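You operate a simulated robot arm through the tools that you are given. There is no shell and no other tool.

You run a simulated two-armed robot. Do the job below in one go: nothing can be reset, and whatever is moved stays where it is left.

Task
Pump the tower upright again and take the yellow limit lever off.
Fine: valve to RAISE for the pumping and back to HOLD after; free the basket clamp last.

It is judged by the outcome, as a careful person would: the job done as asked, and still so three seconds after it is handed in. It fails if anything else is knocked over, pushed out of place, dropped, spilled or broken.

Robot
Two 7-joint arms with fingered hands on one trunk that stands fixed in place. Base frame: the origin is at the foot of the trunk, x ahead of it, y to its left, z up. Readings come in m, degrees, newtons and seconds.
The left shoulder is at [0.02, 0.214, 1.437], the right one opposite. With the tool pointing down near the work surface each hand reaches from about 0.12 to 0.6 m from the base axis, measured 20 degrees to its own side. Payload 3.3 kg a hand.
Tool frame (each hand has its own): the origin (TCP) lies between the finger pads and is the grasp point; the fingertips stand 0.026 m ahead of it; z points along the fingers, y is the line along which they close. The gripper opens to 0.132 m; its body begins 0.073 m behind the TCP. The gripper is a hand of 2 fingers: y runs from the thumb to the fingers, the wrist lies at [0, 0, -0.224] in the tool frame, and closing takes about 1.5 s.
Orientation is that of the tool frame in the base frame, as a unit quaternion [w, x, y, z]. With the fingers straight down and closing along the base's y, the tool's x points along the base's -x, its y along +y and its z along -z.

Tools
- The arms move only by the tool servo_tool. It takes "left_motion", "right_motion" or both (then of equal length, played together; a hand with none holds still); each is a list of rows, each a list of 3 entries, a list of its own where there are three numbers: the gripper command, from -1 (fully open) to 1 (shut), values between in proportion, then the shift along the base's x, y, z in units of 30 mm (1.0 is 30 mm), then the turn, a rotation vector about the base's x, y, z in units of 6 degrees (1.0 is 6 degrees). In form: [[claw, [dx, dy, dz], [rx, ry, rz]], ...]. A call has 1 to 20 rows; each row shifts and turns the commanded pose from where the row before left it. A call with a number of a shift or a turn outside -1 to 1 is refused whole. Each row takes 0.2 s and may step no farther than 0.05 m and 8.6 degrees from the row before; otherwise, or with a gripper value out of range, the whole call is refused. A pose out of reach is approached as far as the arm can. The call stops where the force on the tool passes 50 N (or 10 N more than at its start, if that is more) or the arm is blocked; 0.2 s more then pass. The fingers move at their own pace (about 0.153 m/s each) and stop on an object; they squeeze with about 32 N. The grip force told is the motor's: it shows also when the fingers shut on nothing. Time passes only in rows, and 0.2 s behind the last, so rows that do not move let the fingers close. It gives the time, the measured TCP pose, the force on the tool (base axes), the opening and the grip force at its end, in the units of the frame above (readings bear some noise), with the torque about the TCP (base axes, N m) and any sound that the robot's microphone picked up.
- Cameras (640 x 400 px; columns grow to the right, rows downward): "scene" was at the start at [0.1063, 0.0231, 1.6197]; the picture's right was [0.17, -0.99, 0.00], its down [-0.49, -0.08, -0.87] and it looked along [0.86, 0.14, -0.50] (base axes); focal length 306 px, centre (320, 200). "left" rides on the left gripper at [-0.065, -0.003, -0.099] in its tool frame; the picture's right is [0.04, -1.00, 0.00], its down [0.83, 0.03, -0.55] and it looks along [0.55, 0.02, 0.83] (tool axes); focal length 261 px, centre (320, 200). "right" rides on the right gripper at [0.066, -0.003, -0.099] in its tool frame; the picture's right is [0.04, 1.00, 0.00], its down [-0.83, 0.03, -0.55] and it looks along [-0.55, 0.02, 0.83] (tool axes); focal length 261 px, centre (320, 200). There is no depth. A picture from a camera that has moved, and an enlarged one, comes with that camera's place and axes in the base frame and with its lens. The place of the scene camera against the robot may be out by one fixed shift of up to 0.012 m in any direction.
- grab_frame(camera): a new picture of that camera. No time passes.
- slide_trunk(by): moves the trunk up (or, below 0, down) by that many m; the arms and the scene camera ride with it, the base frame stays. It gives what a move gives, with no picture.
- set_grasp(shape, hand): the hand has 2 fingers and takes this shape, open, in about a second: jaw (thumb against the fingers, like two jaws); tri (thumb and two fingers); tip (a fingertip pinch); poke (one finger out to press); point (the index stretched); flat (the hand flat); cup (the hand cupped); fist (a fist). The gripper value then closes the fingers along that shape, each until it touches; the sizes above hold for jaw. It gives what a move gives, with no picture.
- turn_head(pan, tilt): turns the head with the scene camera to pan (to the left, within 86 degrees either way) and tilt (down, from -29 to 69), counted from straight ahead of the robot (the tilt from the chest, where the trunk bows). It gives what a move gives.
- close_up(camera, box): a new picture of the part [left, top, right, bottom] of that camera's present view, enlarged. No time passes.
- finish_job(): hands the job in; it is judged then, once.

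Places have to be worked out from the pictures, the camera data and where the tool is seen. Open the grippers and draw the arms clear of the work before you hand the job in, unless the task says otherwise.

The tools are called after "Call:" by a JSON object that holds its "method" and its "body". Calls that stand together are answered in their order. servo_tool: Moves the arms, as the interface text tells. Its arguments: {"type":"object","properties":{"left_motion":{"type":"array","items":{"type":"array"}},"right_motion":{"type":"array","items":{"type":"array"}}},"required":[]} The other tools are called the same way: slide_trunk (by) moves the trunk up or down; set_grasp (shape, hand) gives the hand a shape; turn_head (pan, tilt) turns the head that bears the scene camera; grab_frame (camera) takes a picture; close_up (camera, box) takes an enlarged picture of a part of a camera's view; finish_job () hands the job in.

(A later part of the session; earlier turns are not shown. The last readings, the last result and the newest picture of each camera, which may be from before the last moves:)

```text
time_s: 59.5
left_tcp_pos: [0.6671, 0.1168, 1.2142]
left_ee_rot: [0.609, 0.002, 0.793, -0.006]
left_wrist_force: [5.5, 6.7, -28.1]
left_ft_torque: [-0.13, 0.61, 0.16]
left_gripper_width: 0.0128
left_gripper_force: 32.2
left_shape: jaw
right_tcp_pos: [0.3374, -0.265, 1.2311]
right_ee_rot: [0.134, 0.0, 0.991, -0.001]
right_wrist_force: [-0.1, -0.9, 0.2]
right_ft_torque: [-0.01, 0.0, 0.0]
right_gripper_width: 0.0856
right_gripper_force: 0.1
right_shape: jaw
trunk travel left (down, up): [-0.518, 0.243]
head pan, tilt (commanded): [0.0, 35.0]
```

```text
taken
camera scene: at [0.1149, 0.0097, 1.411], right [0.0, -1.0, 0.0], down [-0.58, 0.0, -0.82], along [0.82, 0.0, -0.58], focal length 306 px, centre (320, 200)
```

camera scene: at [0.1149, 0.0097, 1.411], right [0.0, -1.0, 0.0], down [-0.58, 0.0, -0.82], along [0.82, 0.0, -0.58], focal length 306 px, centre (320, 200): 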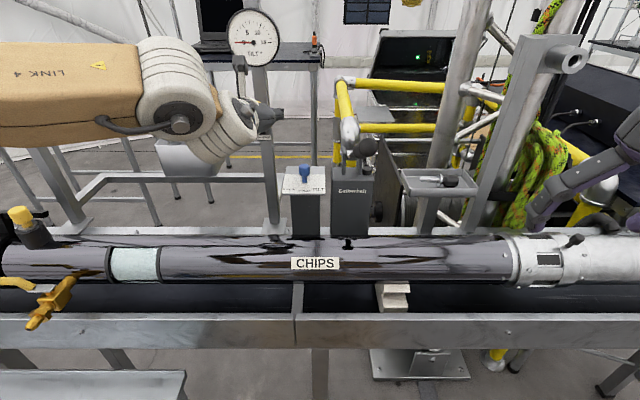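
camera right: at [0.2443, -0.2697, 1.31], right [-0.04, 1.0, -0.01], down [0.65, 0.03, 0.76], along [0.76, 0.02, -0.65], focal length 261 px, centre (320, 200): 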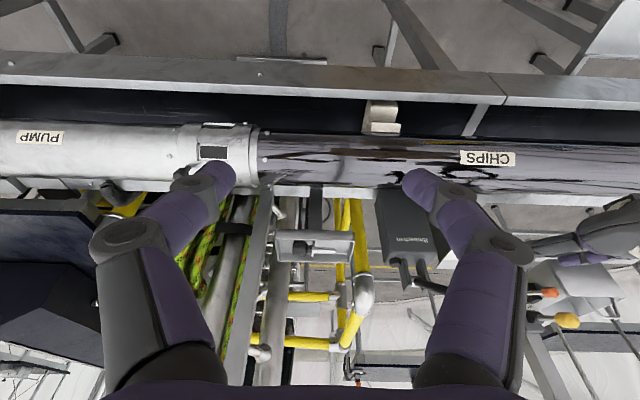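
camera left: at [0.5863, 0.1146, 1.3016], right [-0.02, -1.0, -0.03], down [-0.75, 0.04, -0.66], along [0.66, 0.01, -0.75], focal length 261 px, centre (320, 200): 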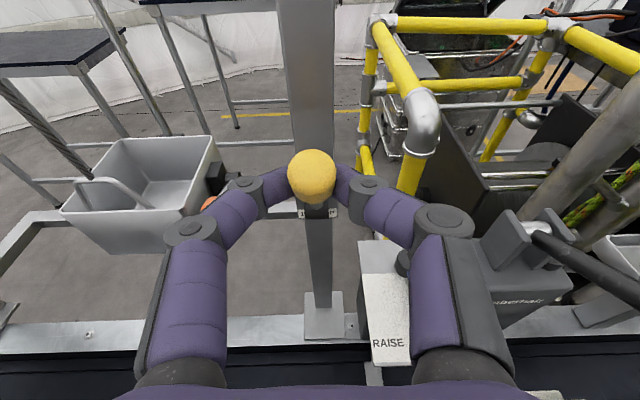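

The lever stands at roughly 60–65° and the resistance rose to 28 N. I loosen the grip to see where it rests.

Call:
{"method": "servo_tool", "body": {"left_motion": [[0.6, [0, 0, 0], [0, 0, 0]], [0.3, [0, 0, 0], [0, 0, 0]], [0.2, [0, 0, 0], [0, 0, 0]]]}}

Call:
{"method": "grab_frame", "body": {"camera": "left"}}

Call:
{"method": "close_up", "body": {"camera": "right", "box": [420, 200, 640, 360]}}

Call:
{"method": "close_up", "body": {"camera": "scene", "box": [210, 0, 330, 200]}}

```text
time_s: 60.3
left_tcp_pos: [0.6649, 0.1163, 1.2199]
left_ee_rot: [0.614, 0.001, 0.789, -0.007]
left_wrist_force: [-0.7, -0.1, 0.2]
left_ft_torque: [-0.02, 0.0, 0.0]
left_gripper_width: 0.0521
left_gripper_force: 0.0
left_shape: jaw
right_tcp_pos: [0.3357, -0.2655, 1.2339]
right_ee_rot: [0.136, 0.0, 0.991, -0.001]
right_wrist_force: [0.9, -0.2, -0.3]
right_ft_torque: [0.0, -0.03, -0.01]
right_gripper_width: 0.0851
right_gripper_force: 0.0
right_shape: jaw
trunk travel left (down, up): [-0.518, 0.243]
head pan, tilt (commanded): [0.0, 35.0]
```

```text
taken
camera left: at [0.5818, 0.1131, 1.3074], right [-0.02, -1.0, -0.03], down [-0.74, 0.03, -0.67], along [0.67, 0.01, -0.74], focal length 261 px, centre (320, 200)
```

left: 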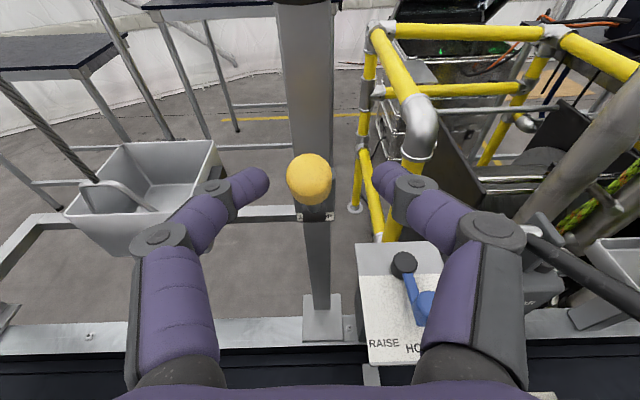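

```text
2.50 times, centred on (530, 280) of right
camera zoom: at [0.2441, -0.2684, 1.3104], right [-0.04, 1.0, -0.01], down [0.65, 0.03, 0.76], along [0.76, 0.02, -0.65], focal length 652 px, centre (-205, 0)
```

zoom: 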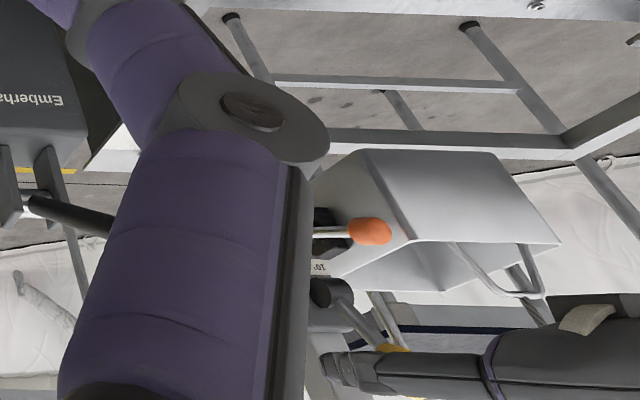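

```text
2.00 times, centred on (270, 100) of scene
camera zoom: at [0.1104, 0.0083, 1.4116], right [0.0, -1.0, 0.0], down [-0.57, 0.0, -0.82], along [0.82, 0.0, -0.57], focal length 612 px, centre (420, 400)
```

zoom: 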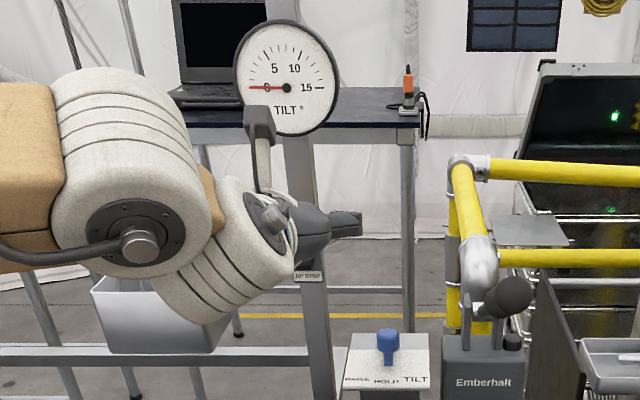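

The lever stays up at about 60°. I regrip to clear any wind-up in the pads and feel whether there is more travel.

Call:
{"method": "servo_tool", "body": {"left_motion": [[0.6, [0.1, 0, 0], [0, 0, 0]], [1, [0, 0, 0], [0, 0, 0]], [1, [0, 0, 0], [0, 0, 0]], [1, [0, 0, 0], [0, 0, 0]], [1, [0, 0, 0], [0, 0, 0]]]}}

Call:
{"method": "servo_tool", "body": {"left_motion": [[1, [0.08, 0, 0.04], [0, 0, 0]], [1, [0.08, 0, 0.04], [0, 0, 0]], [1, [0, 0, 0], [0, 0, 0]]]}}

Call:
{"method": "grab_frame", "body": {"camera": "left"}}

```text
time_s: 61.5
left_tcp_pos: [0.6674, 0.1161, 1.2196]
left_ee_rot: [0.613, 0.002, 0.79, -0.007]
left_wrist_force: [1.0, -0.2, -0.3]
left_ft_torque: [0.01, -0.01, 0.02]
left_gripper_width: 0.0155
left_gripper_force: 32.1
left_shape: jaw
right_tcp_pos: [0.3339, -0.2655, 1.2313]
right_ee_rot: [0.137, 0.001, 0.991, 0.0]
right_wrist_force: [-1.3, -0.1, -0.6]
right_ft_torque: [0.0, -0.02, 0.0]
right_gripper_width: 0.0852
right_gripper_force: 0.1
right_shape: jaw
trunk travel left (down, up): [-0.518, 0.243]
head pan, tilt (commanded): [0.0, 35.0]
```

```text
time_s: 62.3
left_tcp_pos: [0.6718, 0.1151, 1.2222]
left_ee_rot: [0.613, 0.001, 0.79, -0.006]
left_wrist_force: [-2.5, 2.6, 0.0]
left_ft_torque: [0.04, 0.1, 0.08]
left_gripper_width: 0.0154
left_gripper_force: 32.2
left_shape: jaw
right_tcp_pos: [0.3346, -0.265, 1.2329]
right_ee_rot: [0.137, 0.0, 0.991, -0.001]
right_wrist_force: [-0.3, 0.0, -0.1]
right_ft_torque: [-0.01, -0.02, -0.02]
right_gripper_width: 0.0852
right_gripper_force: 0.0
right_shape: jaw
trunk travel left (down, up): [-0.518, 0.243]
head pan, tilt (commanded): [0.0, 35.0]
```

```text
taken
camera left: at [0.5903, 0.1131, 1.3085], right [-0.02, -1.0, -0.03], down [-0.74, 0.04, -0.67], along [0.67, 0.01, -0.74], focal length 261 px, centre (320, 200)
```

left: 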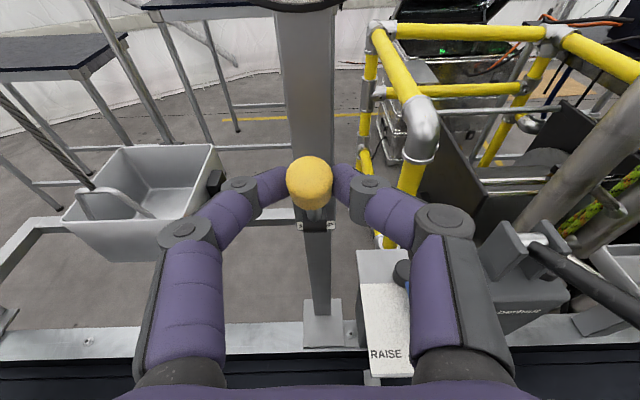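

Still free with ~2.5 N. I keep following the arc a bit further.

Call:
{"method": "servo_tool", "body": {"left_motion": [[1, [0.13, 0, 0.06], [0, 0, 0]], [1, [0.13, 0, 0.05], [0, 0, 0]], [1, [0.13, 0, 0.04], [0, 0, 0]], [1, [0, 0, 0], [0, 0, 0]]]}}

Call:
{"method": "grab_frame", "body": {"camera": "left"}}

Call:
{"method": "close_up", "body": {"camera": "right", "box": [500, 260, 620, 360]}}

```text
time_s: 63.3
left_tcp_pos: [0.6821, 0.1154, 1.2247]
left_ee_rot: [0.612, 0.001, 0.79, -0.006]
left_wrist_force: [-4.0, 2.2, -7.4]
left_ft_torque: [0.02, 0.32, 0.07]
left_gripper_width: 0.0153
left_gripper_force: 32.0
left_shape: jaw
right_tcp_pos: [0.3351, -0.2649, 1.2323]
right_ee_rot: [0.136, 0.0, 0.991, 0.0]
right_wrist_force: [1.1, -0.4, -0.7]
right_ft_torque: [-0.02, -0.01, 0.03]
right_gripper_width: 0.0854
right_gripper_force: 0.1
right_shape: jaw
trunk travel left (down, up): [-0.518, 0.243]
head pan, tilt (commanded): [0.0, 35.0]
```

```text
taken
camera left: at [0.6012, 0.1129, 1.3113], right [-0.02, -1.0, -0.03], down [-0.74, 0.04, -0.67], along [0.67, 0.01, -0.74], focal length 261 px, centre (320, 200)
```

left: 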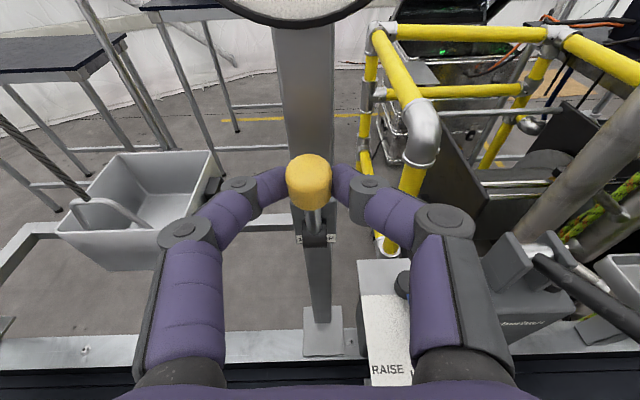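

```text
4.00 times, centred on (560, 310) of right
camera zoom: at [0.2439, -0.268, 1.3104], right [-0.04, 1.0, -0.01], down [0.65, 0.03, 0.76], along [0.76, 0.02, -0.65], focal length 1043 px, centre (-640, -240)
```

zoom: 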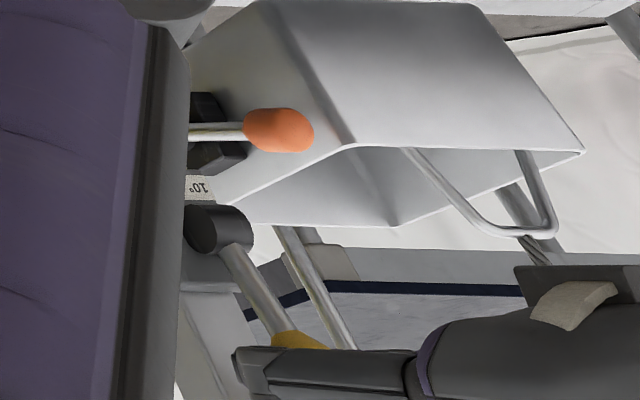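

It is around 75–80° now with small force. I continue carefully to look for the end stop.

Call:
{"method": "servo_tool", "body": {"left_motion": [[1, [0.13, 0, 0.02], [0, 0, 0]], [1, [0.13, 0, 0.01], [0, 0, 0]], [1, [0, 0, 0], [0, 0, 0]]]}}

Call:
{"method": "close_up", "body": {"camera": "right", "box": [500, 260, 620, 360]}}

Call:
{"method": "grab_frame", "body": {"camera": "left"}}

```text
time_s: 64.1
left_tcp_pos: [0.6912, 0.1144, 1.2249]
left_ee_rot: [0.612, 0.002, 0.79, -0.007]
left_wrist_force: [-3.1, 0.9, -12.5]
left_ft_torque: [-0.05, 0.3, 0.06]
left_gripper_width: 0.0155
left_gripper_force: 31.5
left_shape: jaw
right_tcp_pos: [0.3358, -0.2653, 1.2328]
right_ee_rot: [0.135, 0.0, 0.991, 0.0]
right_wrist_force: [0.0, 0.2, -0.3]
right_ft_torque: [-0.02, 0.02, 0.0]
right_gripper_width: 0.0857
right_gripper_force: 0.1
right_shape: jaw
trunk travel left (down, up): [-0.518, 0.243]
head pan, tilt (commanded): [0.0, 35.0]
```

```text
4.00 times, centred on (560, 310) of right
camera zoom: at [0.2446, -0.2682, 1.3102], right [-0.04, 1.0, -0.01], down [0.65, 0.03, 0.76], along [0.76, 0.02, -0.65], focal length 1043 px, centre (-640, -240)
```

zoom: 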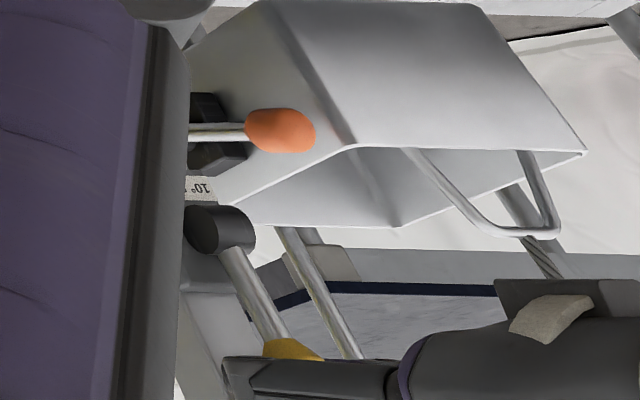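

```text
taken
camera left: at [0.6104, 0.1124, 1.3127], right [-0.02, -1.0, -0.03], down [-0.74, 0.04, -0.67], along [0.67, 0.01, -0.74], focal length 261 px, centre (320, 200)
```

left: 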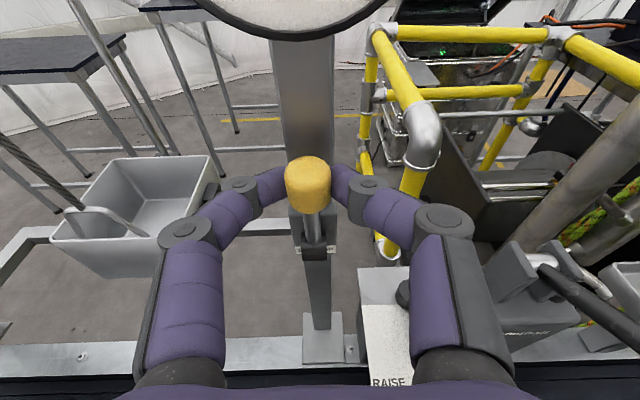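

Lever is nearly vertical. A few more millimetres, easing the upward pull.

Call:
{"method": "servo_tool", "body": {"left_motion": [[1, [0.12, 0, -0.05], [0, 0, 0]], [1, [0.12, 0, -0.05], [0, 0, 0]], [1, [0, 0, 0], [0, 0, 0]]]}}

Call:
{"method": "close_up", "body": {"camera": "right", "box": [500, 260, 620, 360]}}

Call:
{"method": "grab_frame", "body": {"camera": "left"}}

```text
time_s: 64.9
left_tcp_pos: [0.6953, 0.1147, 1.2251]
left_ee_rot: [0.614, 0.001, 0.789, -0.007]
left_wrist_force: [-5.3, 0.5, -2.7]
left_ft_torque: [-0.01, 0.19, 0.08]
left_gripper_width: 0.0155
left_gripper_force: 32.0
left_shape: jaw
right_tcp_pos: [0.334, -0.2653, 1.2335]
right_ee_rot: [0.137, 0.0, 0.991, 0.0]
right_wrist_force: [1.3, -0.1, 0.0]
right_ft_torque: [0.01, -0.03, 0.04]
right_gripper_width: 0.0853
right_gripper_force: 0.1
right_shape: jaw
trunk travel left (down, up): [-0.518, 0.243]
head pan, tilt (commanded): [0.0, 35.0]
```

```text
4.00 times, centred on (560, 310) of right
camera zoom: at [0.2431, -0.2685, 1.3106], right [-0.04, 1.0, -0.01], down [0.65, 0.03, 0.76], along [0.76, 0.02, -0.65], focal length 1043 px, centre (-640, -240)
```

zoom: 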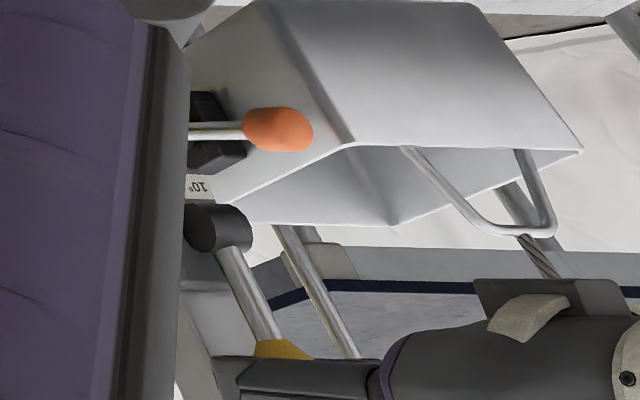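

```text
taken
camera left: at [0.6155, 0.1128, 1.3118], right [-0.02, -1.0, -0.03], down [-0.74, 0.04, -0.67], along [0.67, 0.01, -0.74], focal length 261 px, centre (320, 200)
```

left: 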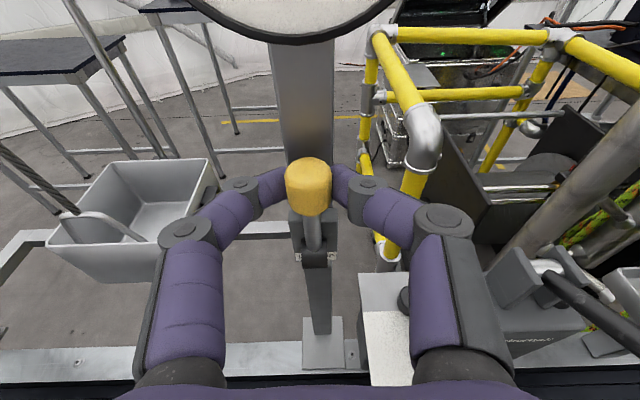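

The ball is now about vertical above the hub (~90°). One last gentle push to tell whether it is at its stop.

Call:
{"method": "servo_tool", "body": {"left_motion": [[1, [0.1, 0, -0.03], [0, 0, 0]], [1, [0.1, 0, -0.04], [0, 0, 0]], [1, [0, 0, 0], [0, 0, 0]]]}}

Call:
{"method": "close_up", "body": {"camera": "left", "box": [220, 120, 420, 300]}}

```text
time_s: 65.7
left_tcp_pos: [0.7024, 0.1154, 1.2219]
left_ee_rot: [0.613, 0.001, 0.79, -0.006]
left_wrist_force: [-2.6, -0.2, 0.9]
left_ft_torque: [-0.02, 0.01, 0.04]
left_gripper_width: 0.0104
left_gripper_force: 32.4
left_shape: jaw
right_tcp_pos: [0.3349, -0.2659, 1.2337]
right_ee_rot: [0.137, 0.0, 0.991, 0.0]
right_wrist_force: [-0.5, -0.4, -0.1]
right_ft_torque: [0.0, 0.0, 0.0]
right_gripper_width: 0.085
right_gripper_force: 0.0
right_shape: jaw
trunk travel left (down, up): [-0.518, 0.243]
head pan, tilt (commanded): [0.0, 35.0]
```

```text
2.22 times, centred on (320, 210) of left
camera zoom: at [0.6223, 0.1135, 1.3097], right [-0.02, -1.0, -0.03], down [-0.74, 0.04, -0.67], along [0.67, 0.01, -0.74], focal length 579 px, centre (320, 178)
```

zoom: 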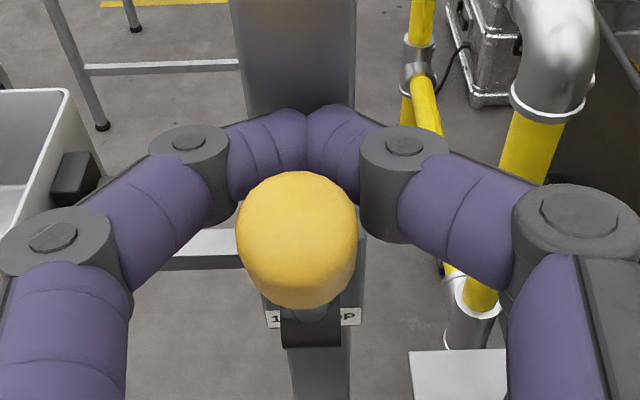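

The fingers slipped past the ball, so the lever seems to be at its upper stop. I open and back out to look at it.

Call:
{"method": "servo_tool", "body": {"left_motion": [[0.6, [0, 0, 0], [0, 0, 0]], [0.2, [0, 0, 0], [0, 0, 0]], [0.0, [0, 0, 0], [0, 0, 0]], [0.0, [-0.5, 0, 0.1], [0, 0, 0]], [0.0, [-0.9, 0, 0.1], [0, 0, 0]], [0.0, [-0.9, 0, 0.1], [0, 0, 0]], [0.0, [-0.9, 0, 0.1], [0, 0, 0]], [0.0, [-0.9, 0.3, 0.1], [0, 0, 0]], [0.0, [-0.4, 0.9, 0.1], [0, 0, 0]], [0.0, [0, 1, 0.1], [0, 0, 0]], [0.0, [0, 1, 0.1], [0, 0, 0]]]}}

Call:
{"method": "grab_frame", "body": {"camera": "left"}}

Call:
{"method": "grab_frame", "body": {"camera": "scene"}}

Call:
{"method": "close_up", "body": {"camera": "right", "box": [500, 260, 620, 360]}}

```text
time_s: 68.1
left_tcp_pos: [0.568, 0.2137, 1.246]
left_ee_rot: [0.613, 0.002, 0.79, -0.007]
left_wrist_force: [0.3, -0.4, -0.4]
left_ft_torque: [0.02, 0.0, 0.0]
left_gripper_width: 0.0656
left_gripper_force: 0.1
left_shape: jaw
right_tcp_pos: [0.3349, -0.264, 1.2336]
right_ee_rot: [0.137, 0.0, 0.991, 0.0]
right_wrist_force: [-0.9, -0.9, 0.1]
right_ft_torque: [0.0, -0.02, 0.01]
right_gripper_width: 0.0853
right_gripper_force: 0.0
right_shape: jaw
trunk travel left (down, up): [-0.518, 0.243]
head pan, tilt (commanded): [0.0, 35.0]
```

```text
taken
camera left: at [0.4872, 0.2113, 1.333], right [-0.02, -1.0, -0.03], down [-0.74, 0.04, -0.67], along [0.67, 0.01, -0.74], focal length 261 px, centre (320, 200)
```

left: 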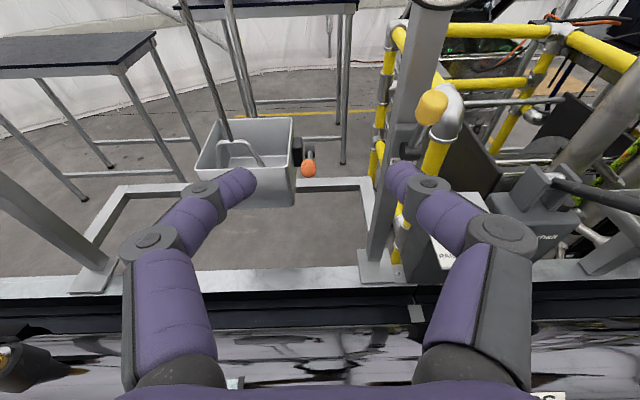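

```text
taken
camera scene: at [0.1099, 0.0092, 1.4116], right [0.0, -1.0, 0.0], down [-0.57, 0.0, -0.82], along [0.82, 0.0, -0.57], focal length 306 px, centre (320, 200)
```

scene: 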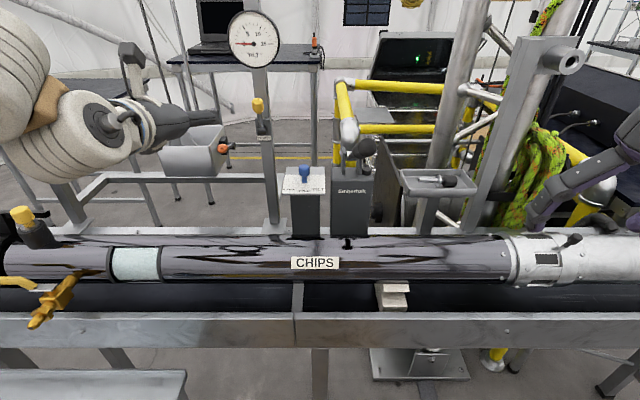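

```text
4.00 times, centred on (560, 310) of right
camera zoom: at [0.2435, -0.2676, 1.3107], right [-0.04, 1.0, -0.01], down [0.65, 0.03, 0.76], along [0.76, 0.02, -0.65], focal length 1043 px, centre (-640, -240)
```

zoom: 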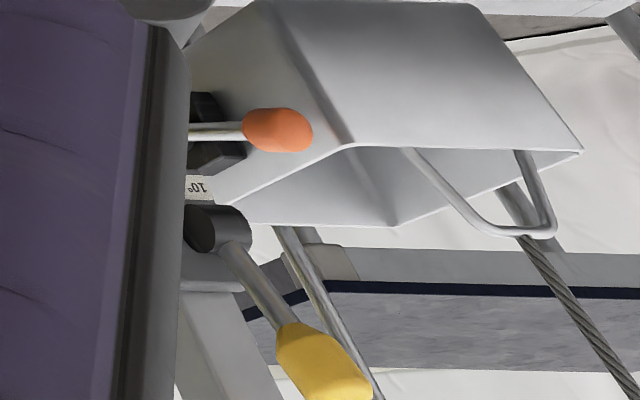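

Call:
{"method": "close_up", "body": {"camera": "scene", "box": [200, 80, 320, 180]}}

Call:
{"method": "close_up", "body": {"camera": "left", "box": [360, 60, 480, 180]}}

Call:
{"method": "close_up", "body": {"camera": "left", "box": [180, 100, 340, 220]}}

```text
4.00 times, centred on (260, 130) of scene
camera zoom: at [0.1099, 0.0092, 1.4116], right [0.0, -1.0, 0.0], down [-0.57, 0.0, -0.82], along [0.82, 0.0, -0.57], focal length 1223 px, centre (560, 480)
```

zoom: 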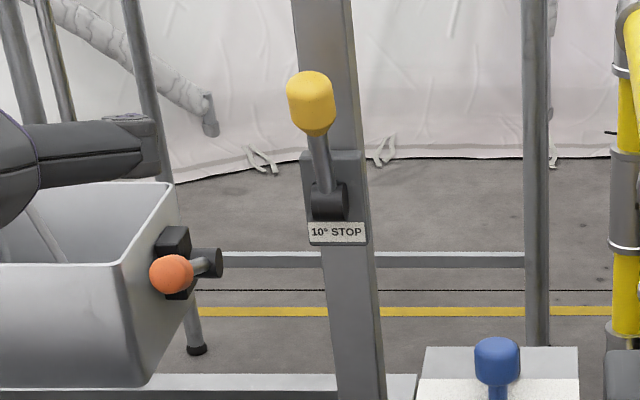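

```text
3.33 times, centred on (420, 120) of left
camera zoom: at [0.4872, 0.2113, 1.333], right [-0.02, -1.0, -0.03], down [-0.74, 0.04, -0.67], along [0.67, 0.01, -0.74], focal length 869 px, centre (-13, 467)
```

zoom: 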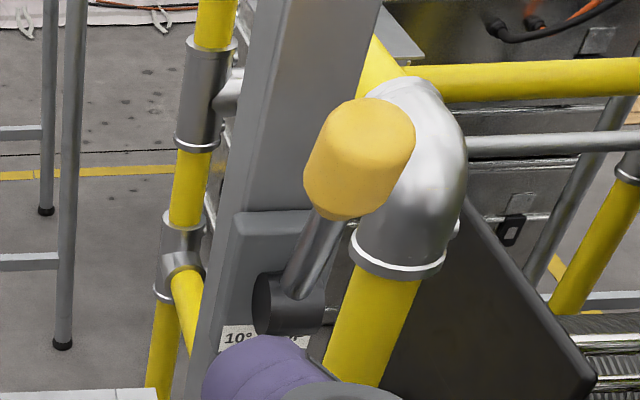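

```text
3.33 times, centred on (260, 160) of left
camera zoom: at [0.4872, 0.2113, 1.333], right [-0.02, -1.0, -0.03], down [-0.74, 0.04, -0.67], along [0.67, 0.01, -0.74], focal length 869 px, centre (520, 333)
```

zoom: 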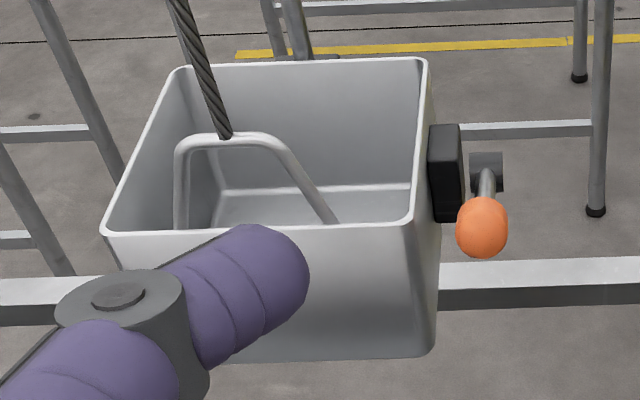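

The yellow lever stands at about 73° (from ~20°). It was squeezed back a bit by the closing fingertips, so I push it with closed fingers from the front until it meets its stop.

Call:
{"method": "servo_tool", "body": {"left_motion": [[0.6, [0, -0.8, -0.1], [0, 0, 0]], [1, [0, -1, -0.1], [0, 0, 0]], [1, [0, -1, -0.1], [0, 0, 0]], [1, [0.5, -0.35, -0.2], [0, 0, 0]], [1, [0.6, 0, 0], [0, 0, 0]], [1, [0.6, 0, 0], [0, 0, 0]]]}}

Call:
{"method": "grab_frame", "body": {"camera": "left"}}

```text
time_s: 69.5
left_tcp_pos: [0.6222, 0.1176, 1.2314]
left_ee_rot: [0.613, 0.002, 0.79, -0.007]
left_wrist_force: [0.6, -0.3, -0.6]
left_ft_torque: [-0.02, 0.0, -0.04]
left_gripper_width: 0.0
left_gripper_force: 32.4
left_shape: jaw
right_tcp_pos: [0.3345, -0.2645, 1.2328]
right_ee_rot: [0.137, 0.0, 0.991, 0.001]
right_wrist_force: [0.6, -1.1, 0.7]
right_ft_torque: [0.01, 0.02, -0.02]
right_gripper_width: 0.0854
right_gripper_force: 0.0
right_shape: jaw
trunk travel left (down, up): [-0.518, 0.243]
head pan, tilt (commanded): [0.0, 35.0]
```

```text
taken
camera left: at [0.5399, 0.1155, 1.3182], right [-0.02, -1.0, -0.03], down [-0.74, 0.04, -0.67], along [0.67, 0.01, -0.74], focal length 261 px, centre (320, 200)
```

left: 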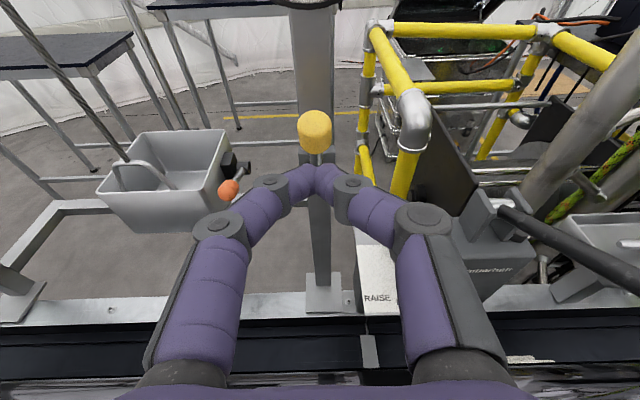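

Closed fingertips are in line just in front of the ball. I push forward gradually.

Call:
{"method": "servo_tool", "body": {"left_motion": [[1, [0.5, 0, 0], [0, 0, 0]], [1, [0.3, 0, 0], [0, 0, 0]], [1, [0.25, 0, 0], [0, 0, 0]], [1, [0.2, 0, 0], [0, 0, 0]], [1, [0.2, 0, 0], [0, 0, 0]]]}}

Call:
{"method": "grab_frame", "body": {"camera": "left"}}

```text
time_s: 70.7
left_tcp_pos: [0.6637, 0.1177, 1.2316]
left_ee_rot: [0.613, 0.001, 0.79, -0.006]
left_wrist_force: [-1.9, 0.7, 1.2]
left_ft_torque: [-0.04, -0.02, 0.06]
left_gripper_width: 0.0
left_gripper_force: 31.7
left_shape: jaw
right_tcp_pos: [0.3338, -0.2655, 1.233]
right_ee_rot: [0.137, 0.0, 0.991, 0.0]
right_wrist_force: [-0.5, 0.3, 0.6]
right_ft_torque: [-0.01, -0.01, -0.01]
right_gripper_width: 0.0854
right_gripper_force: 0.0
right_shape: jaw
trunk travel left (down, up): [-0.518, 0.243]
head pan, tilt (commanded): [0.0, 35.0]
```

```text
taken
camera left: at [0.5826, 0.1153, 1.318], right [-0.02, -1.0, -0.03], down [-0.74, 0.04, -0.67], along [0.67, 0.01, -0.74], focal length 261 px, centre (320, 200)
```

left: 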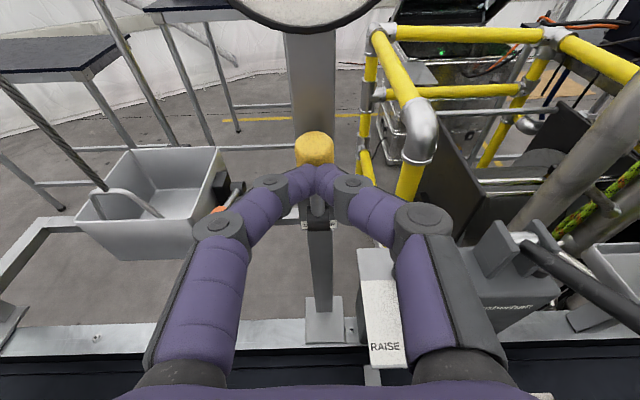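

Contact with about 2 N and the ball is moving. I push on in small steps.

Call:
{"method": "servo_tool", "body": {"left_motion": [[1, [0.2, 0, 0], [0, 0, 0]], [1, [0.2, 0, 0], [0, 0, 0]], [1, [0.15, 0, 0], [0, 0, 0]], [1, [0, 0, 0], [0, 0, 0]]]}}

Call:
{"method": "grab_frame", "body": {"camera": "left"}}

Call:
{"method": "close_up", "body": {"camera": "right", "box": [500, 260, 620, 360]}}

```text
time_s: 71.6
left_tcp_pos: [0.6695, 0.1175, 1.2323]
left_ee_rot: [0.613, 0.005, 0.79, -0.006]
left_wrist_force: [-42.0, 9.6, 2.9]
left_ft_torque: [0.03, 0.01, 0.31]
left_gripper_width: 0.0
left_gripper_force: 32.1
left_shape: jaw
right_tcp_pos: [0.3267, -0.2627, 1.2353]
right_ee_rot: [0.14, 0.0, 0.99, -0.002]
right_wrist_force: [-0.1, 0.5, 0.3]
right_ft_torque: [0.01, -0.02, 0.0]
right_gripper_width: 0.0856
right_gripper_force: 0.0
right_shape: jaw
trunk travel left (down, up): [-0.518, 0.243]
head pan, tilt (commanded): [0.0, 35.0]
stopped in row 4 (left hand): the force on the tool passed its limit at 53 N (the readings are from after the stop); the commanded pose is now the measured one
```

```text
taken
camera left: at [0.5894, 0.116, 1.3193], right [-0.02, -1.0, -0.04], down [-0.74, 0.04, -0.67], along [0.67, 0.01, -0.74], focal length 261 px, centre (320, 200)
```

left: 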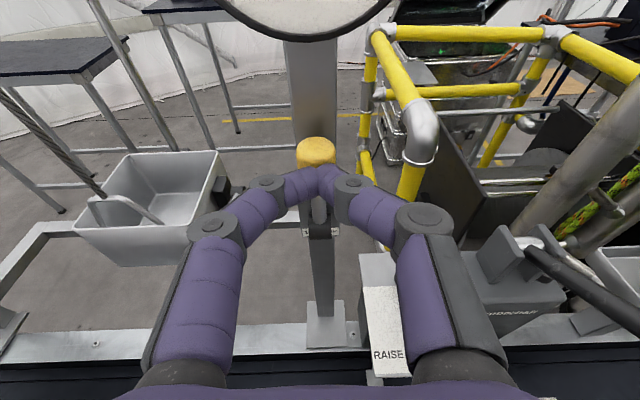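

```text
4.00 times, centred on (560, 310) of right
camera zoom: at [0.2357, -0.2666, 1.3126], right [-0.04, 1.0, -0.01], down [0.65, 0.04, 0.76], along [0.76, 0.02, -0.65], focal length 1043 px, centre (-640, -240)
```

zoom: 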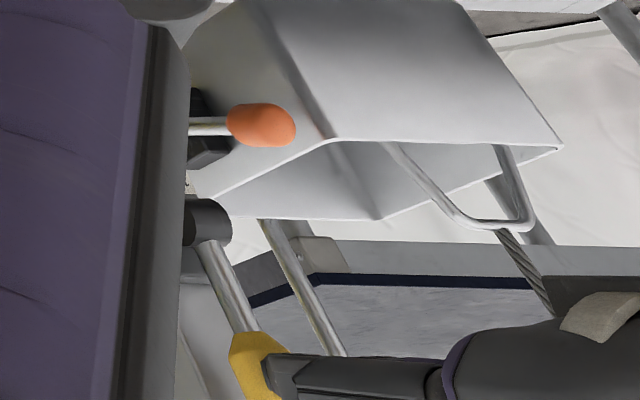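

The lever met a solid stop (53 N) at about vertical, so the yellow lever is fully off. I back the hand off and check it.

Call:
{"method": "servo_tool", "body": {"left_motion": [[1, [-0.3, 0, 0], [0, 0, 0]], [1, [-0.8, 0, 0], [0, 0, 0]], [1, [-0.9, 0, 0], [0, 0, 0]], [1, [-0.9, 0.3, 0], [0, 0, 0]], [1, [-0.3, 0.9, 0], [0, 0, 0]], [1, [0, 1, 0], [0, 0, 0]], [1, [0, 1, 0], [0, 0, 0]]]}}

Call:
{"method": "grab_frame", "body": {"camera": "left"}}

Call:
{"method": "close_up", "body": {"camera": "scene", "box": [200, 0, 400, 200]}}

Call:
{"method": "close_up", "body": {"camera": "left", "box": [240, 80, 480, 220]}}

```text
time_s: 73.2
left_tcp_pos: [0.5801, 0.2132, 1.2294]
left_ee_rot: [0.611, 0.004, 0.792, -0.006]
left_wrist_force: [0.4, -0.2, -0.4]
left_ft_torque: [-0.01, 0.01, -0.03]
left_gripper_width: 0.0
left_gripper_force: 31.9
left_shape: jaw
right_tcp_pos: [0.3335, -0.2634, 1.2332]
right_ee_rot: [0.137, -0.001, 0.991, 0.0]
right_wrist_force: [0.5, 0.5, -0.6]
right_ft_torque: [0.0, 0.02, 0.02]
right_gripper_width: 0.0856
right_gripper_force: 0.1
right_shape: jaw
trunk travel left (down, up): [-0.518, 0.243]
head pan, tilt (commanded): [0.0, 35.0]
```

```text
taken
camera left: at [0.5006, 0.2113, 1.3168], right [-0.02, -1.0, -0.03], down [-0.75, 0.04, -0.66], along [0.67, 0.01, -0.75], focal length 261 px, centre (320, 200)
```

left: 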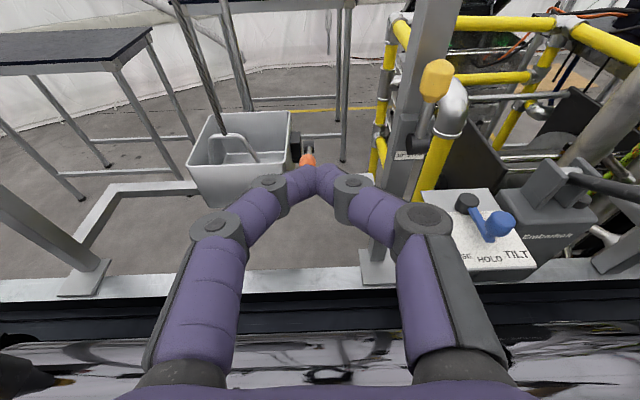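

```text
2.00 times, centred on (300, 100) of scene
camera zoom: at [0.1097, 0.0093, 1.4116], right [0.0, -1.0, 0.0], down [-0.57, 0.0, -0.82], along [0.82, 0.0, -0.57], focal length 612 px, centre (360, 400)
```

zoom: 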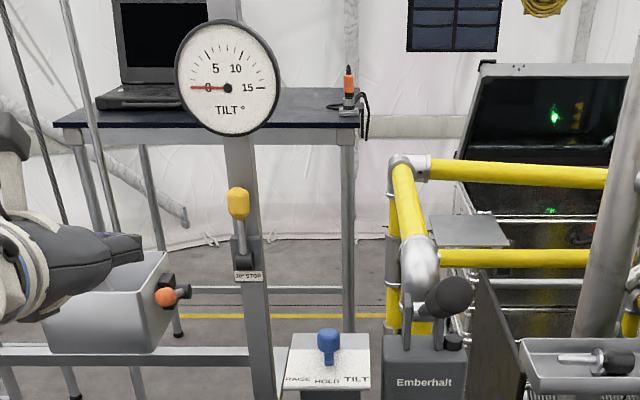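

```text
2.67 times, centred on (360, 150) of left
camera zoom: at [0.5006, 0.2113, 1.3168], right [-0.02, -1.0, -0.03], down [-0.75, 0.04, -0.66], along [0.67, 0.01, -0.75], focal length 695 px, centre (213, 333)
```

zoom: 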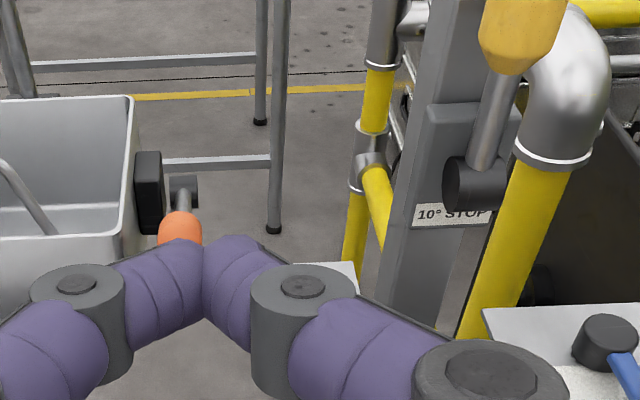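

Yellow lever is upright (off), gauge 0, valve at HOLD. Now the basket clamp: orange ball at (0.767, 0.228, 1.0915), hub at (0.8345, 0.228, 1.068) – far out. I look left to check the left arm's surroundings before lowering the trunk a little for reach.

Call:
{"method": "turn_head", "body": {"pan": 40, "tilt": 35}}

Call:
{"method": "grab_frame", "body": {"camera": "scene"}}

Call:
{"method": "turn_head", "body": {"pan": 15, "tilt": 35}}

Call:
{"method": "grab_frame", "body": {"camera": "scene"}}

```text
time_s: 74.3
left_tcp_pos: [0.5825, 0.2121, 1.2298]
left_ee_rot: [0.61, 0.003, 0.792, -0.006]
left_wrist_force: [0.0, 0.6, -0.8]
left_ft_torque: [0.01, 0.01, -0.02]
left_gripper_width: 0.0
left_gripper_force: 32.1
left_shape: jaw
right_tcp_pos: [0.3343, -0.265, 1.2329]
right_ee_rot: [0.136, 0.001, 0.991, 0.0]
right_wrist_force: [-0.3, -0.3, -0.2]
right_ft_torque: [0.01, -0.01, 0.01]
right_gripper_width: 0.0855
right_gripper_force: 0.1
right_shape: jaw
trunk travel left (down, up): [-0.518, 0.243]
head pan, tilt (commanded): [40.0, 35.0]
```

```text
taken
camera scene: at [0.0896, 0.0645, 1.4116], right [0.64, -0.77, 0.0], down [-0.44, -0.37, -0.82], along [0.63, 0.53, -0.57], focal length 306 px, centre (320, 200)
```

scene: 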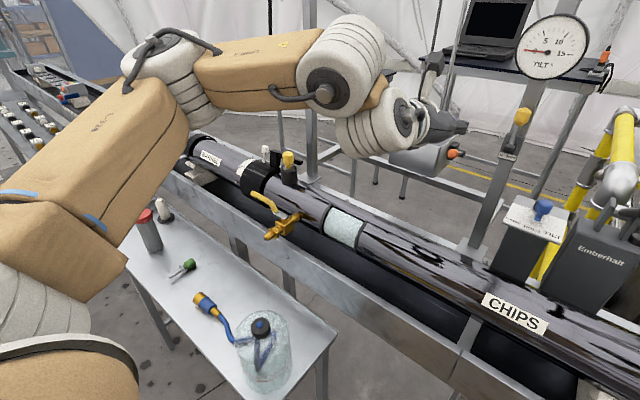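

```text
time_s: 75.2
left_tcp_pos: [0.5819, 0.2115, 1.2295]
left_ee_rot: [0.611, 0.004, 0.792, -0.006]
left_wrist_force: [0.0, -0.3, -0.6]
left_ft_torque: [0.0, -0.02, -0.01]
left_gripper_width: 0.0
left_gripper_force: 32.7
left_shape: jaw
right_tcp_pos: [0.3359, -0.2653, 1.2329]
right_ee_rot: [0.137, 0.0, 0.991, 0.0]
right_wrist_force: [0.5, 1.6, 0.7]
right_ft_torque: [-0.02, -0.02, 0.0]
right_gripper_width: 0.0855
right_gripper_force: 0.0
right_shape: jaw
trunk travel left (down, up): [-0.518, 0.243]
head pan, tilt (commanded): [15.0, 35.0]
```

```text
taken
camera scene: at [0.1071, 0.031, 1.4116], right [0.26, -0.97, 0.0], down [-0.55, -0.15, -0.82], along [0.79, 0.21, -0.57], focal length 306 px, centre (320, 200)
```

scene: 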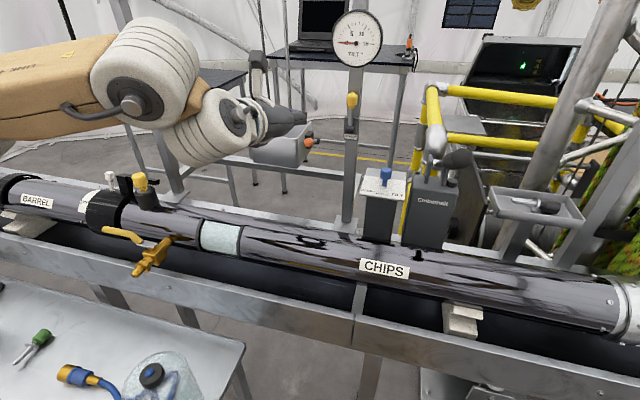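

The elbow is high and clear. I lower the trunk by 0.08 m.

Call:
{"method": "slide_trunk", "body": {"by": -0.08}}

Call:
{"method": "grab_frame", "body": {"camera": "scene"}}

Call:
{"method": "grab_frame", "body": {"camera": "left"}}

```text
time_s: 76.3
left_tcp_pos: [0.5819, 0.213, 1.1494]
left_ee_rot: [0.611, 0.004, 0.791, -0.006]
left_wrist_force: [-0.3, -0.1, 0.2]
left_ft_torque: [-0.01, -0.03, 0.0]
left_gripper_width: 0.0
left_gripper_force: 32.0
left_shape: jaw
right_tcp_pos: [0.3345, -0.2654, 1.1532]
right_ee_rot: [0.137, 0.0, 0.991, 0.0]
right_wrist_force: [0.7, -0.3, 0.4]
right_ft_torque: [-0.02, -0.02, -0.03]
right_gripper_width: 0.0855
right_gripper_force: 0.2
right_shape: jaw
trunk travel left (down, up): [-0.438, 0.323]
head pan, tilt (commanded): [15.0, 35.0]
```

```text
taken
camera scene: at [0.1136, 0.0309, 1.3314], right [0.26, -0.97, 0.0], down [-0.55, -0.15, -0.82], along [0.79, 0.21, -0.57], focal length 306 px, centre (320, 200)
```

scene: 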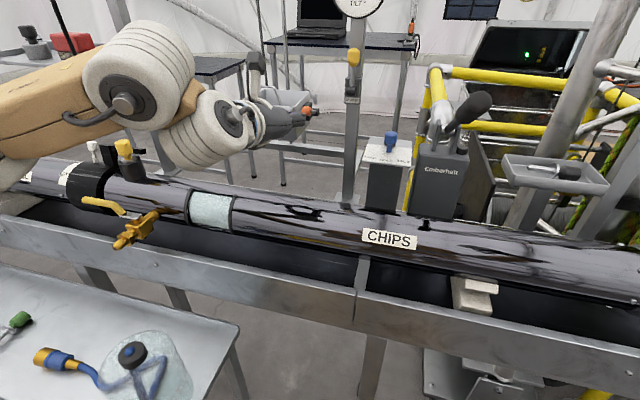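

```text
taken
camera left: at [0.5019, 0.2102, 1.236], right [-0.02, -1.0, -0.03], down [-0.75, 0.04, -0.66], along [0.67, 0.01, -0.75], focal length 261 px, centre (320, 200)
```

left: 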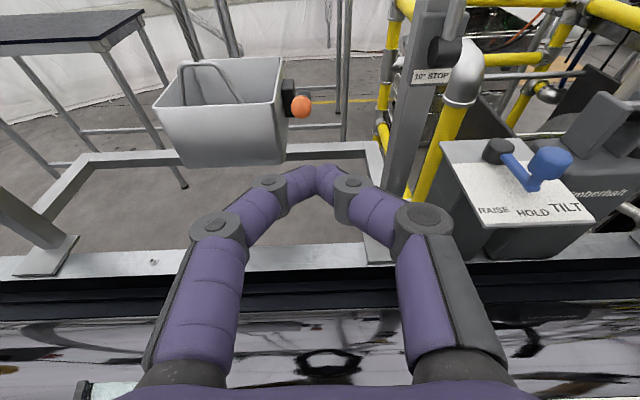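

The orange ball is clear in view at about (0.767, 0.229, 1.092). I bring the closed fingertips, nearly level, to just in front of and below the ball.

Call:
{"method": "servo_tool", "body": {"left_motion": [[1, [0.7, 0.1, -0.7], [0, -0.33, 0]], [1, [0.7, 0.1, -0.7], [0, -0.33, 0]], [1, [0.8, 0.1, -0.6], [0, -0.33, 0]], [1, [0.8, 0.1, -0.6], [0, -0.33, 0]], [1, [0.8, 0.1, -0.45], [0, -0.33, 0]]]}}

Call:
{"method": "grab_frame", "body": {"camera": "left"}}

Call:
{"method": "close_up", "body": {"camera": "scene", "box": [200, 40, 400, 200]}}

```text
time_s: 77.5
left_tcp_pos: [0.6948, 0.2293, 1.0584]
left_ee_rot: [0.677, 0.004, 0.736, -0.005]
left_wrist_force: [0.2, -0.1, 0.3]
left_ft_torque: [-0.01, 0.0, -0.01]
left_gripper_width: 0.0002
left_gripper_force: 32.2
left_shape: jaw
right_tcp_pos: [0.3339, -0.2657, 1.1523]
right_ee_rot: [0.136, 0.001, 0.991, -0.001]
right_wrist_force: [0.5, 0.2, 0.1]
right_ft_torque: [-0.03, 0.02, -0.03]
right_gripper_width: 0.0852
right_gripper_force: 0.0
right_shape: jaw
trunk travel left (down, up): [-0.438, 0.323]
head pan, tilt (commanded): [15.0, 35.0]
```

```text
taken
camera left: at [0.6018, 0.226, 1.1313], right [-0.02, -1.0, -0.04], down [-0.62, 0.04, -0.78], along [0.78, 0.01, -0.62], focal length 261 px, centre (320, 200)
```

left: 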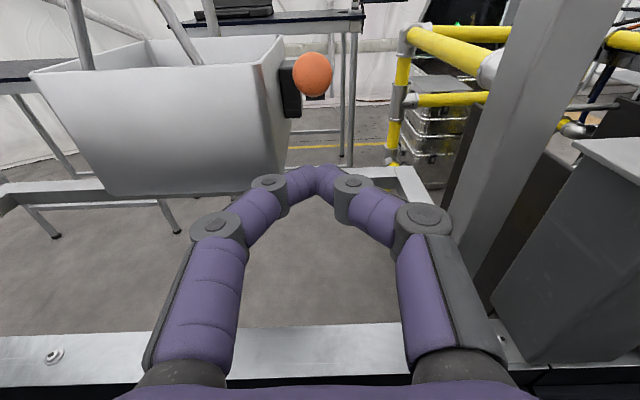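

```text
2.50 times, centred on (300, 120) of scene
camera zoom: at [0.1143, 0.0308, 1.3312], right [0.26, -0.97, 0.0], down [-0.55, -0.15, -0.82], along [0.79, 0.21, -0.57], focal length 765 px, centre (370, 400)
```

zoom: 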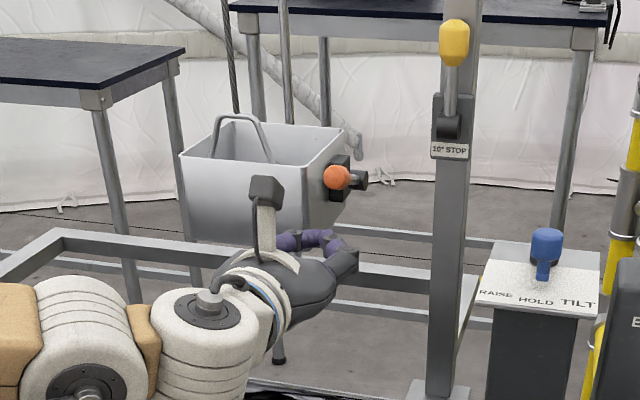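

The hand's side knuckles would come close to the basket's front corner, so I roll the hand 90° to stack the fingers vertically (camera to the right side), backing off slightly meanwhile.

Call:
{"method": "servo_tool", "body": {"left_motion": [[1, [-0.3, 0, 0.2], [1, 0, 0]], [1, [-0.3, 0, 0.2], [1, 0, 0]], [1, [-0.3, 0, 0.2], [1, 0, 0]], [1, [-0.3, 0, 0.2], [1, 0, 0]], [1, [-0.2, 0, 0.2], [1, 0, 0]], [1, [0, 0, 0], [1, 0, 0]], [1, [0, 0, 0], [1, 0, 0]], [1, [0, 0, 0], [1, 0, 0]], [1, [0, 0, 0], [1, 0, 0]], [1, [0, 0, 0], [1, 0, 0]], [1, [0, 0, 0], [1, 0, 0]], [1, [0, 0, 0], [1, 0, 0]], [1, [0, 0, 0], [1, 0, 0]], [1, [0, 0, 0], [1, 0, 0]], [1, [0, 0, 0], [1, 0, 0]]]}}

Call:
{"method": "grab_frame", "body": {"camera": "left"}}

Call:
{"method": "grab_frame", "body": {"camera": "scene"}}

```text
time_s: 80.8
left_tcp_pos: [0.6403, 0.2137, 1.0891]
left_ee_rot: [0.473, 0.48, 0.526, 0.519]
left_wrist_force: [0.3, -0.3, -0.5]
left_ft_torque: [-0.01, -0.02, 0.01]
left_gripper_width: 0.0
left_gripper_force: 31.6
left_shape: jaw
left hand out of reach, approached as far as the arm can: row 13, 14, 15
right_tcp_pos: [0.3344, -0.2654, 1.153]
right_ee_rot: [0.137, 0.0, 0.991, 0.0]
right_wrist_force: [0.4, 0.3, 0.1]
right_ft_torque: [0.0, 0.0, -0.01]
right_gripper_width: 0.0853
right_gripper_force: 0.1
right_shape: jaw
trunk travel left (down, up): [-0.438, 0.323]
head pan, tilt (commanded): [15.0, 35.0]
```

```text
taken
camera left: at [0.5462, 0.1384, 1.0858], right [-0.02, 0.04, -1.0], down [-0.63, 0.78, 0.04], along [0.78, 0.63, 0.01], focal length 261 px, centre (320, 200)
```

left: 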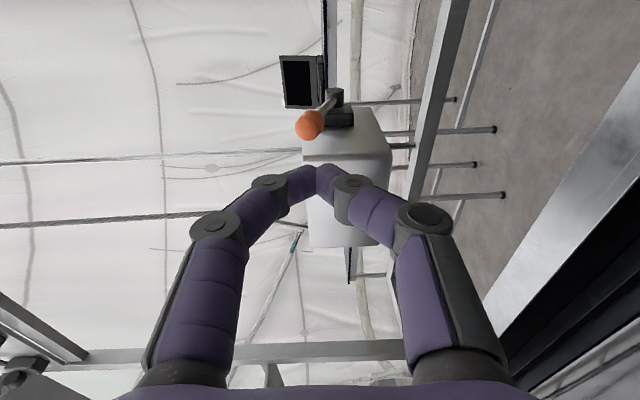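

```text
taken
camera scene: at [0.1137, 0.0305, 1.3313], right [0.26, -0.97, 0.0], down [-0.55, -0.15, -0.82], along [0.79, 0.21, -0.57], focal length 306 px, centre (320, 200)
```

scene: 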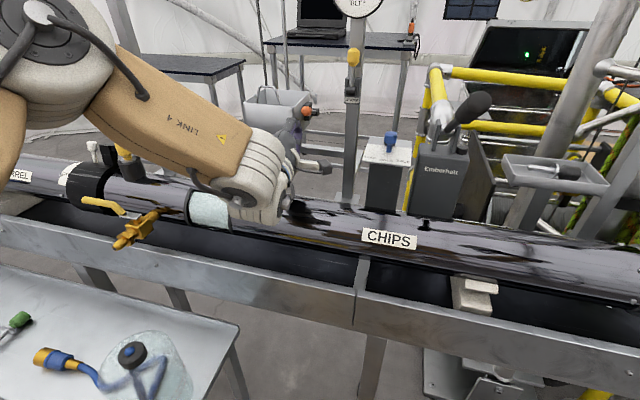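

Roll done; the ball shows at (0.767, 0.230, 1.094). I move the fingertips under the ball.

Call:
{"method": "servo_tool", "body": {"left_motion": [[1, [0.67, 0.15, -0.35], [0, 0, 0]], [1, [0.67, 0.15, -0.35], [0, 0, 0]], [1, [0.67, 0.15, -0.3], [0, 0, 0]], [1, [0.7, 0, 0], [0, 0, 0]], [1, [0.6, 0, 0], [0, 0, 0]]]}}

Call:
{"method": "grab_frame", "body": {"camera": "left"}}

Call:
{"method": "close_up", "body": {"camera": "scene", "box": [200, 40, 400, 200]}}

```text
time_s: 82.0
left_tcp_pos: [0.6641, 0.1773, 1.0635]
left_ee_rot: [0.474, 0.481, 0.525, 0.518]
left_wrist_force: [-0.6, -0.4, -0.3]
left_ft_torque: [0.0, -0.01, 0.0]
left_gripper_width: 0.0
left_gripper_force: 32.3
left_shape: jaw
left hand out of reach, approached as far as the arm can: row 1, 2, 3, 4, 5
right_tcp_pos: [0.335, -0.2659, 1.1533]
right_ee_rot: [0.136, 0.0, 0.991, 0.0]
right_wrist_force: [0.2, -0.4, -0.5]
right_ft_torque: [-0.01, 0.03, 0.01]
right_gripper_width: 0.0855
right_gripper_force: 0.1
right_shape: jaw
trunk travel left (down, up): [-0.438, 0.323]
head pan, tilt (commanded): [15.0, 35.0]
```

```text
taken
camera left: at [0.5707, 0.1017, 1.0613], right [-0.02, 0.04, -1.0], down [-0.62, 0.78, 0.04], along [0.78, 0.62, 0.01], focal length 261 px, centre (320, 200)
```

left: 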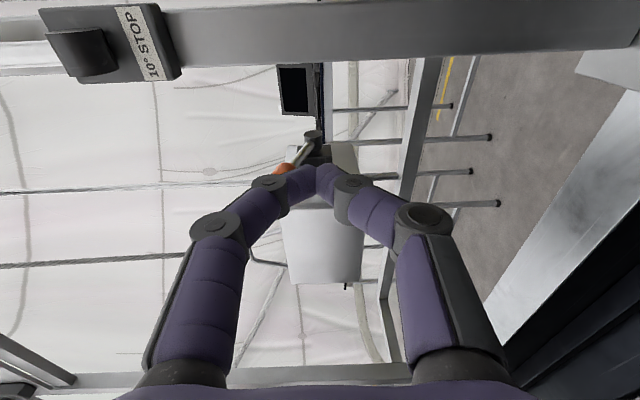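

```text
2.50 times, centred on (300, 120) of scene
camera zoom: at [0.1139, 0.0307, 1.3313], right [0.26, -0.97, 0.0], down [-0.55, -0.15, -0.82], along [0.79, 0.21, -0.57], focal length 765 px, centre (370, 400)
```

zoom: 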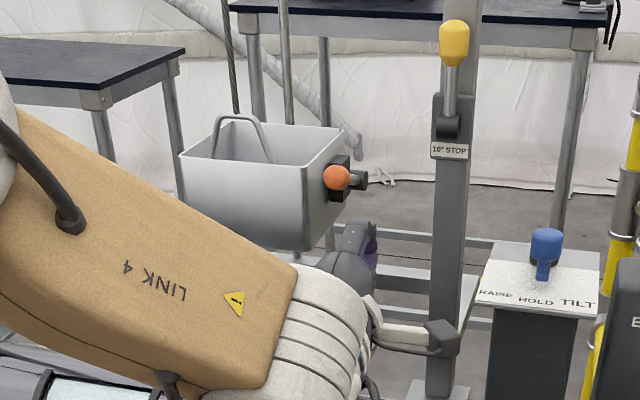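

This roll runs into a joint limit. I roll back by 30° (keeping about 60°), which is narrow enough, and realign in y.

Call:
{"method": "servo_tool", "body": {"left_motion": [[1, [-0.2, 0, 0], [-1, 0, -0.17]], [1, [0, 0.2, 0], [-1, 0, -0.17]], [1, [0, 0.4, 0], [-1, 0, -0.17]], [1, [0, 0.5, 0], [-1, 0, -0.17]], [1, [0, 0.5, 0], [-1, 0, -0.17]]]}}

Call:
{"method": "grab_frame", "body": {"camera": "left"}}

```text
time_s: 83.2
left_tcp_pos: [0.6489, 0.2002, 1.0752]
left_ee_rot: [0.604, 0.362, 0.621, 0.343]
left_wrist_force: [0.4, 0.4, 1.2]
left_ft_torque: [-0.03, -0.03, 0.02]
left_gripper_width: 0.0001
left_gripper_force: 31.9
left_shape: jaw
left hand out of reach, approached as far as the arm can: row 4, 5
right_tcp_pos: [0.335, -0.2658, 1.1529]
right_ee_rot: [0.136, -0.001, 0.991, 0.0]
right_wrist_force: [0.3, 0.2, -0.3]
right_ft_torque: [0.0, 0.01, 0.02]
right_gripper_width: 0.0853
right_gripper_force: 0.0
right_shape: jaw
trunk travel left (down, up): [-0.438, 0.323]
head pan, tilt (commanded): [15.0, 35.0]
```

```text
taken
camera left: at [0.5493, 0.1419, 1.1084], right [-0.04, -0.47, -0.88], down [-0.56, 0.74, -0.37], along [0.83, 0.48, -0.29], focal length 261 px, centre (320, 200)
```

left: 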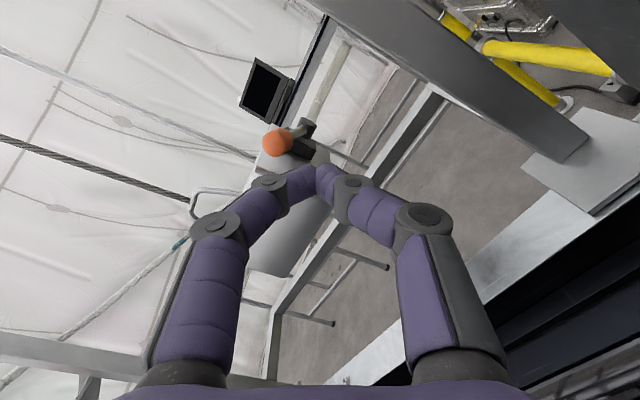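

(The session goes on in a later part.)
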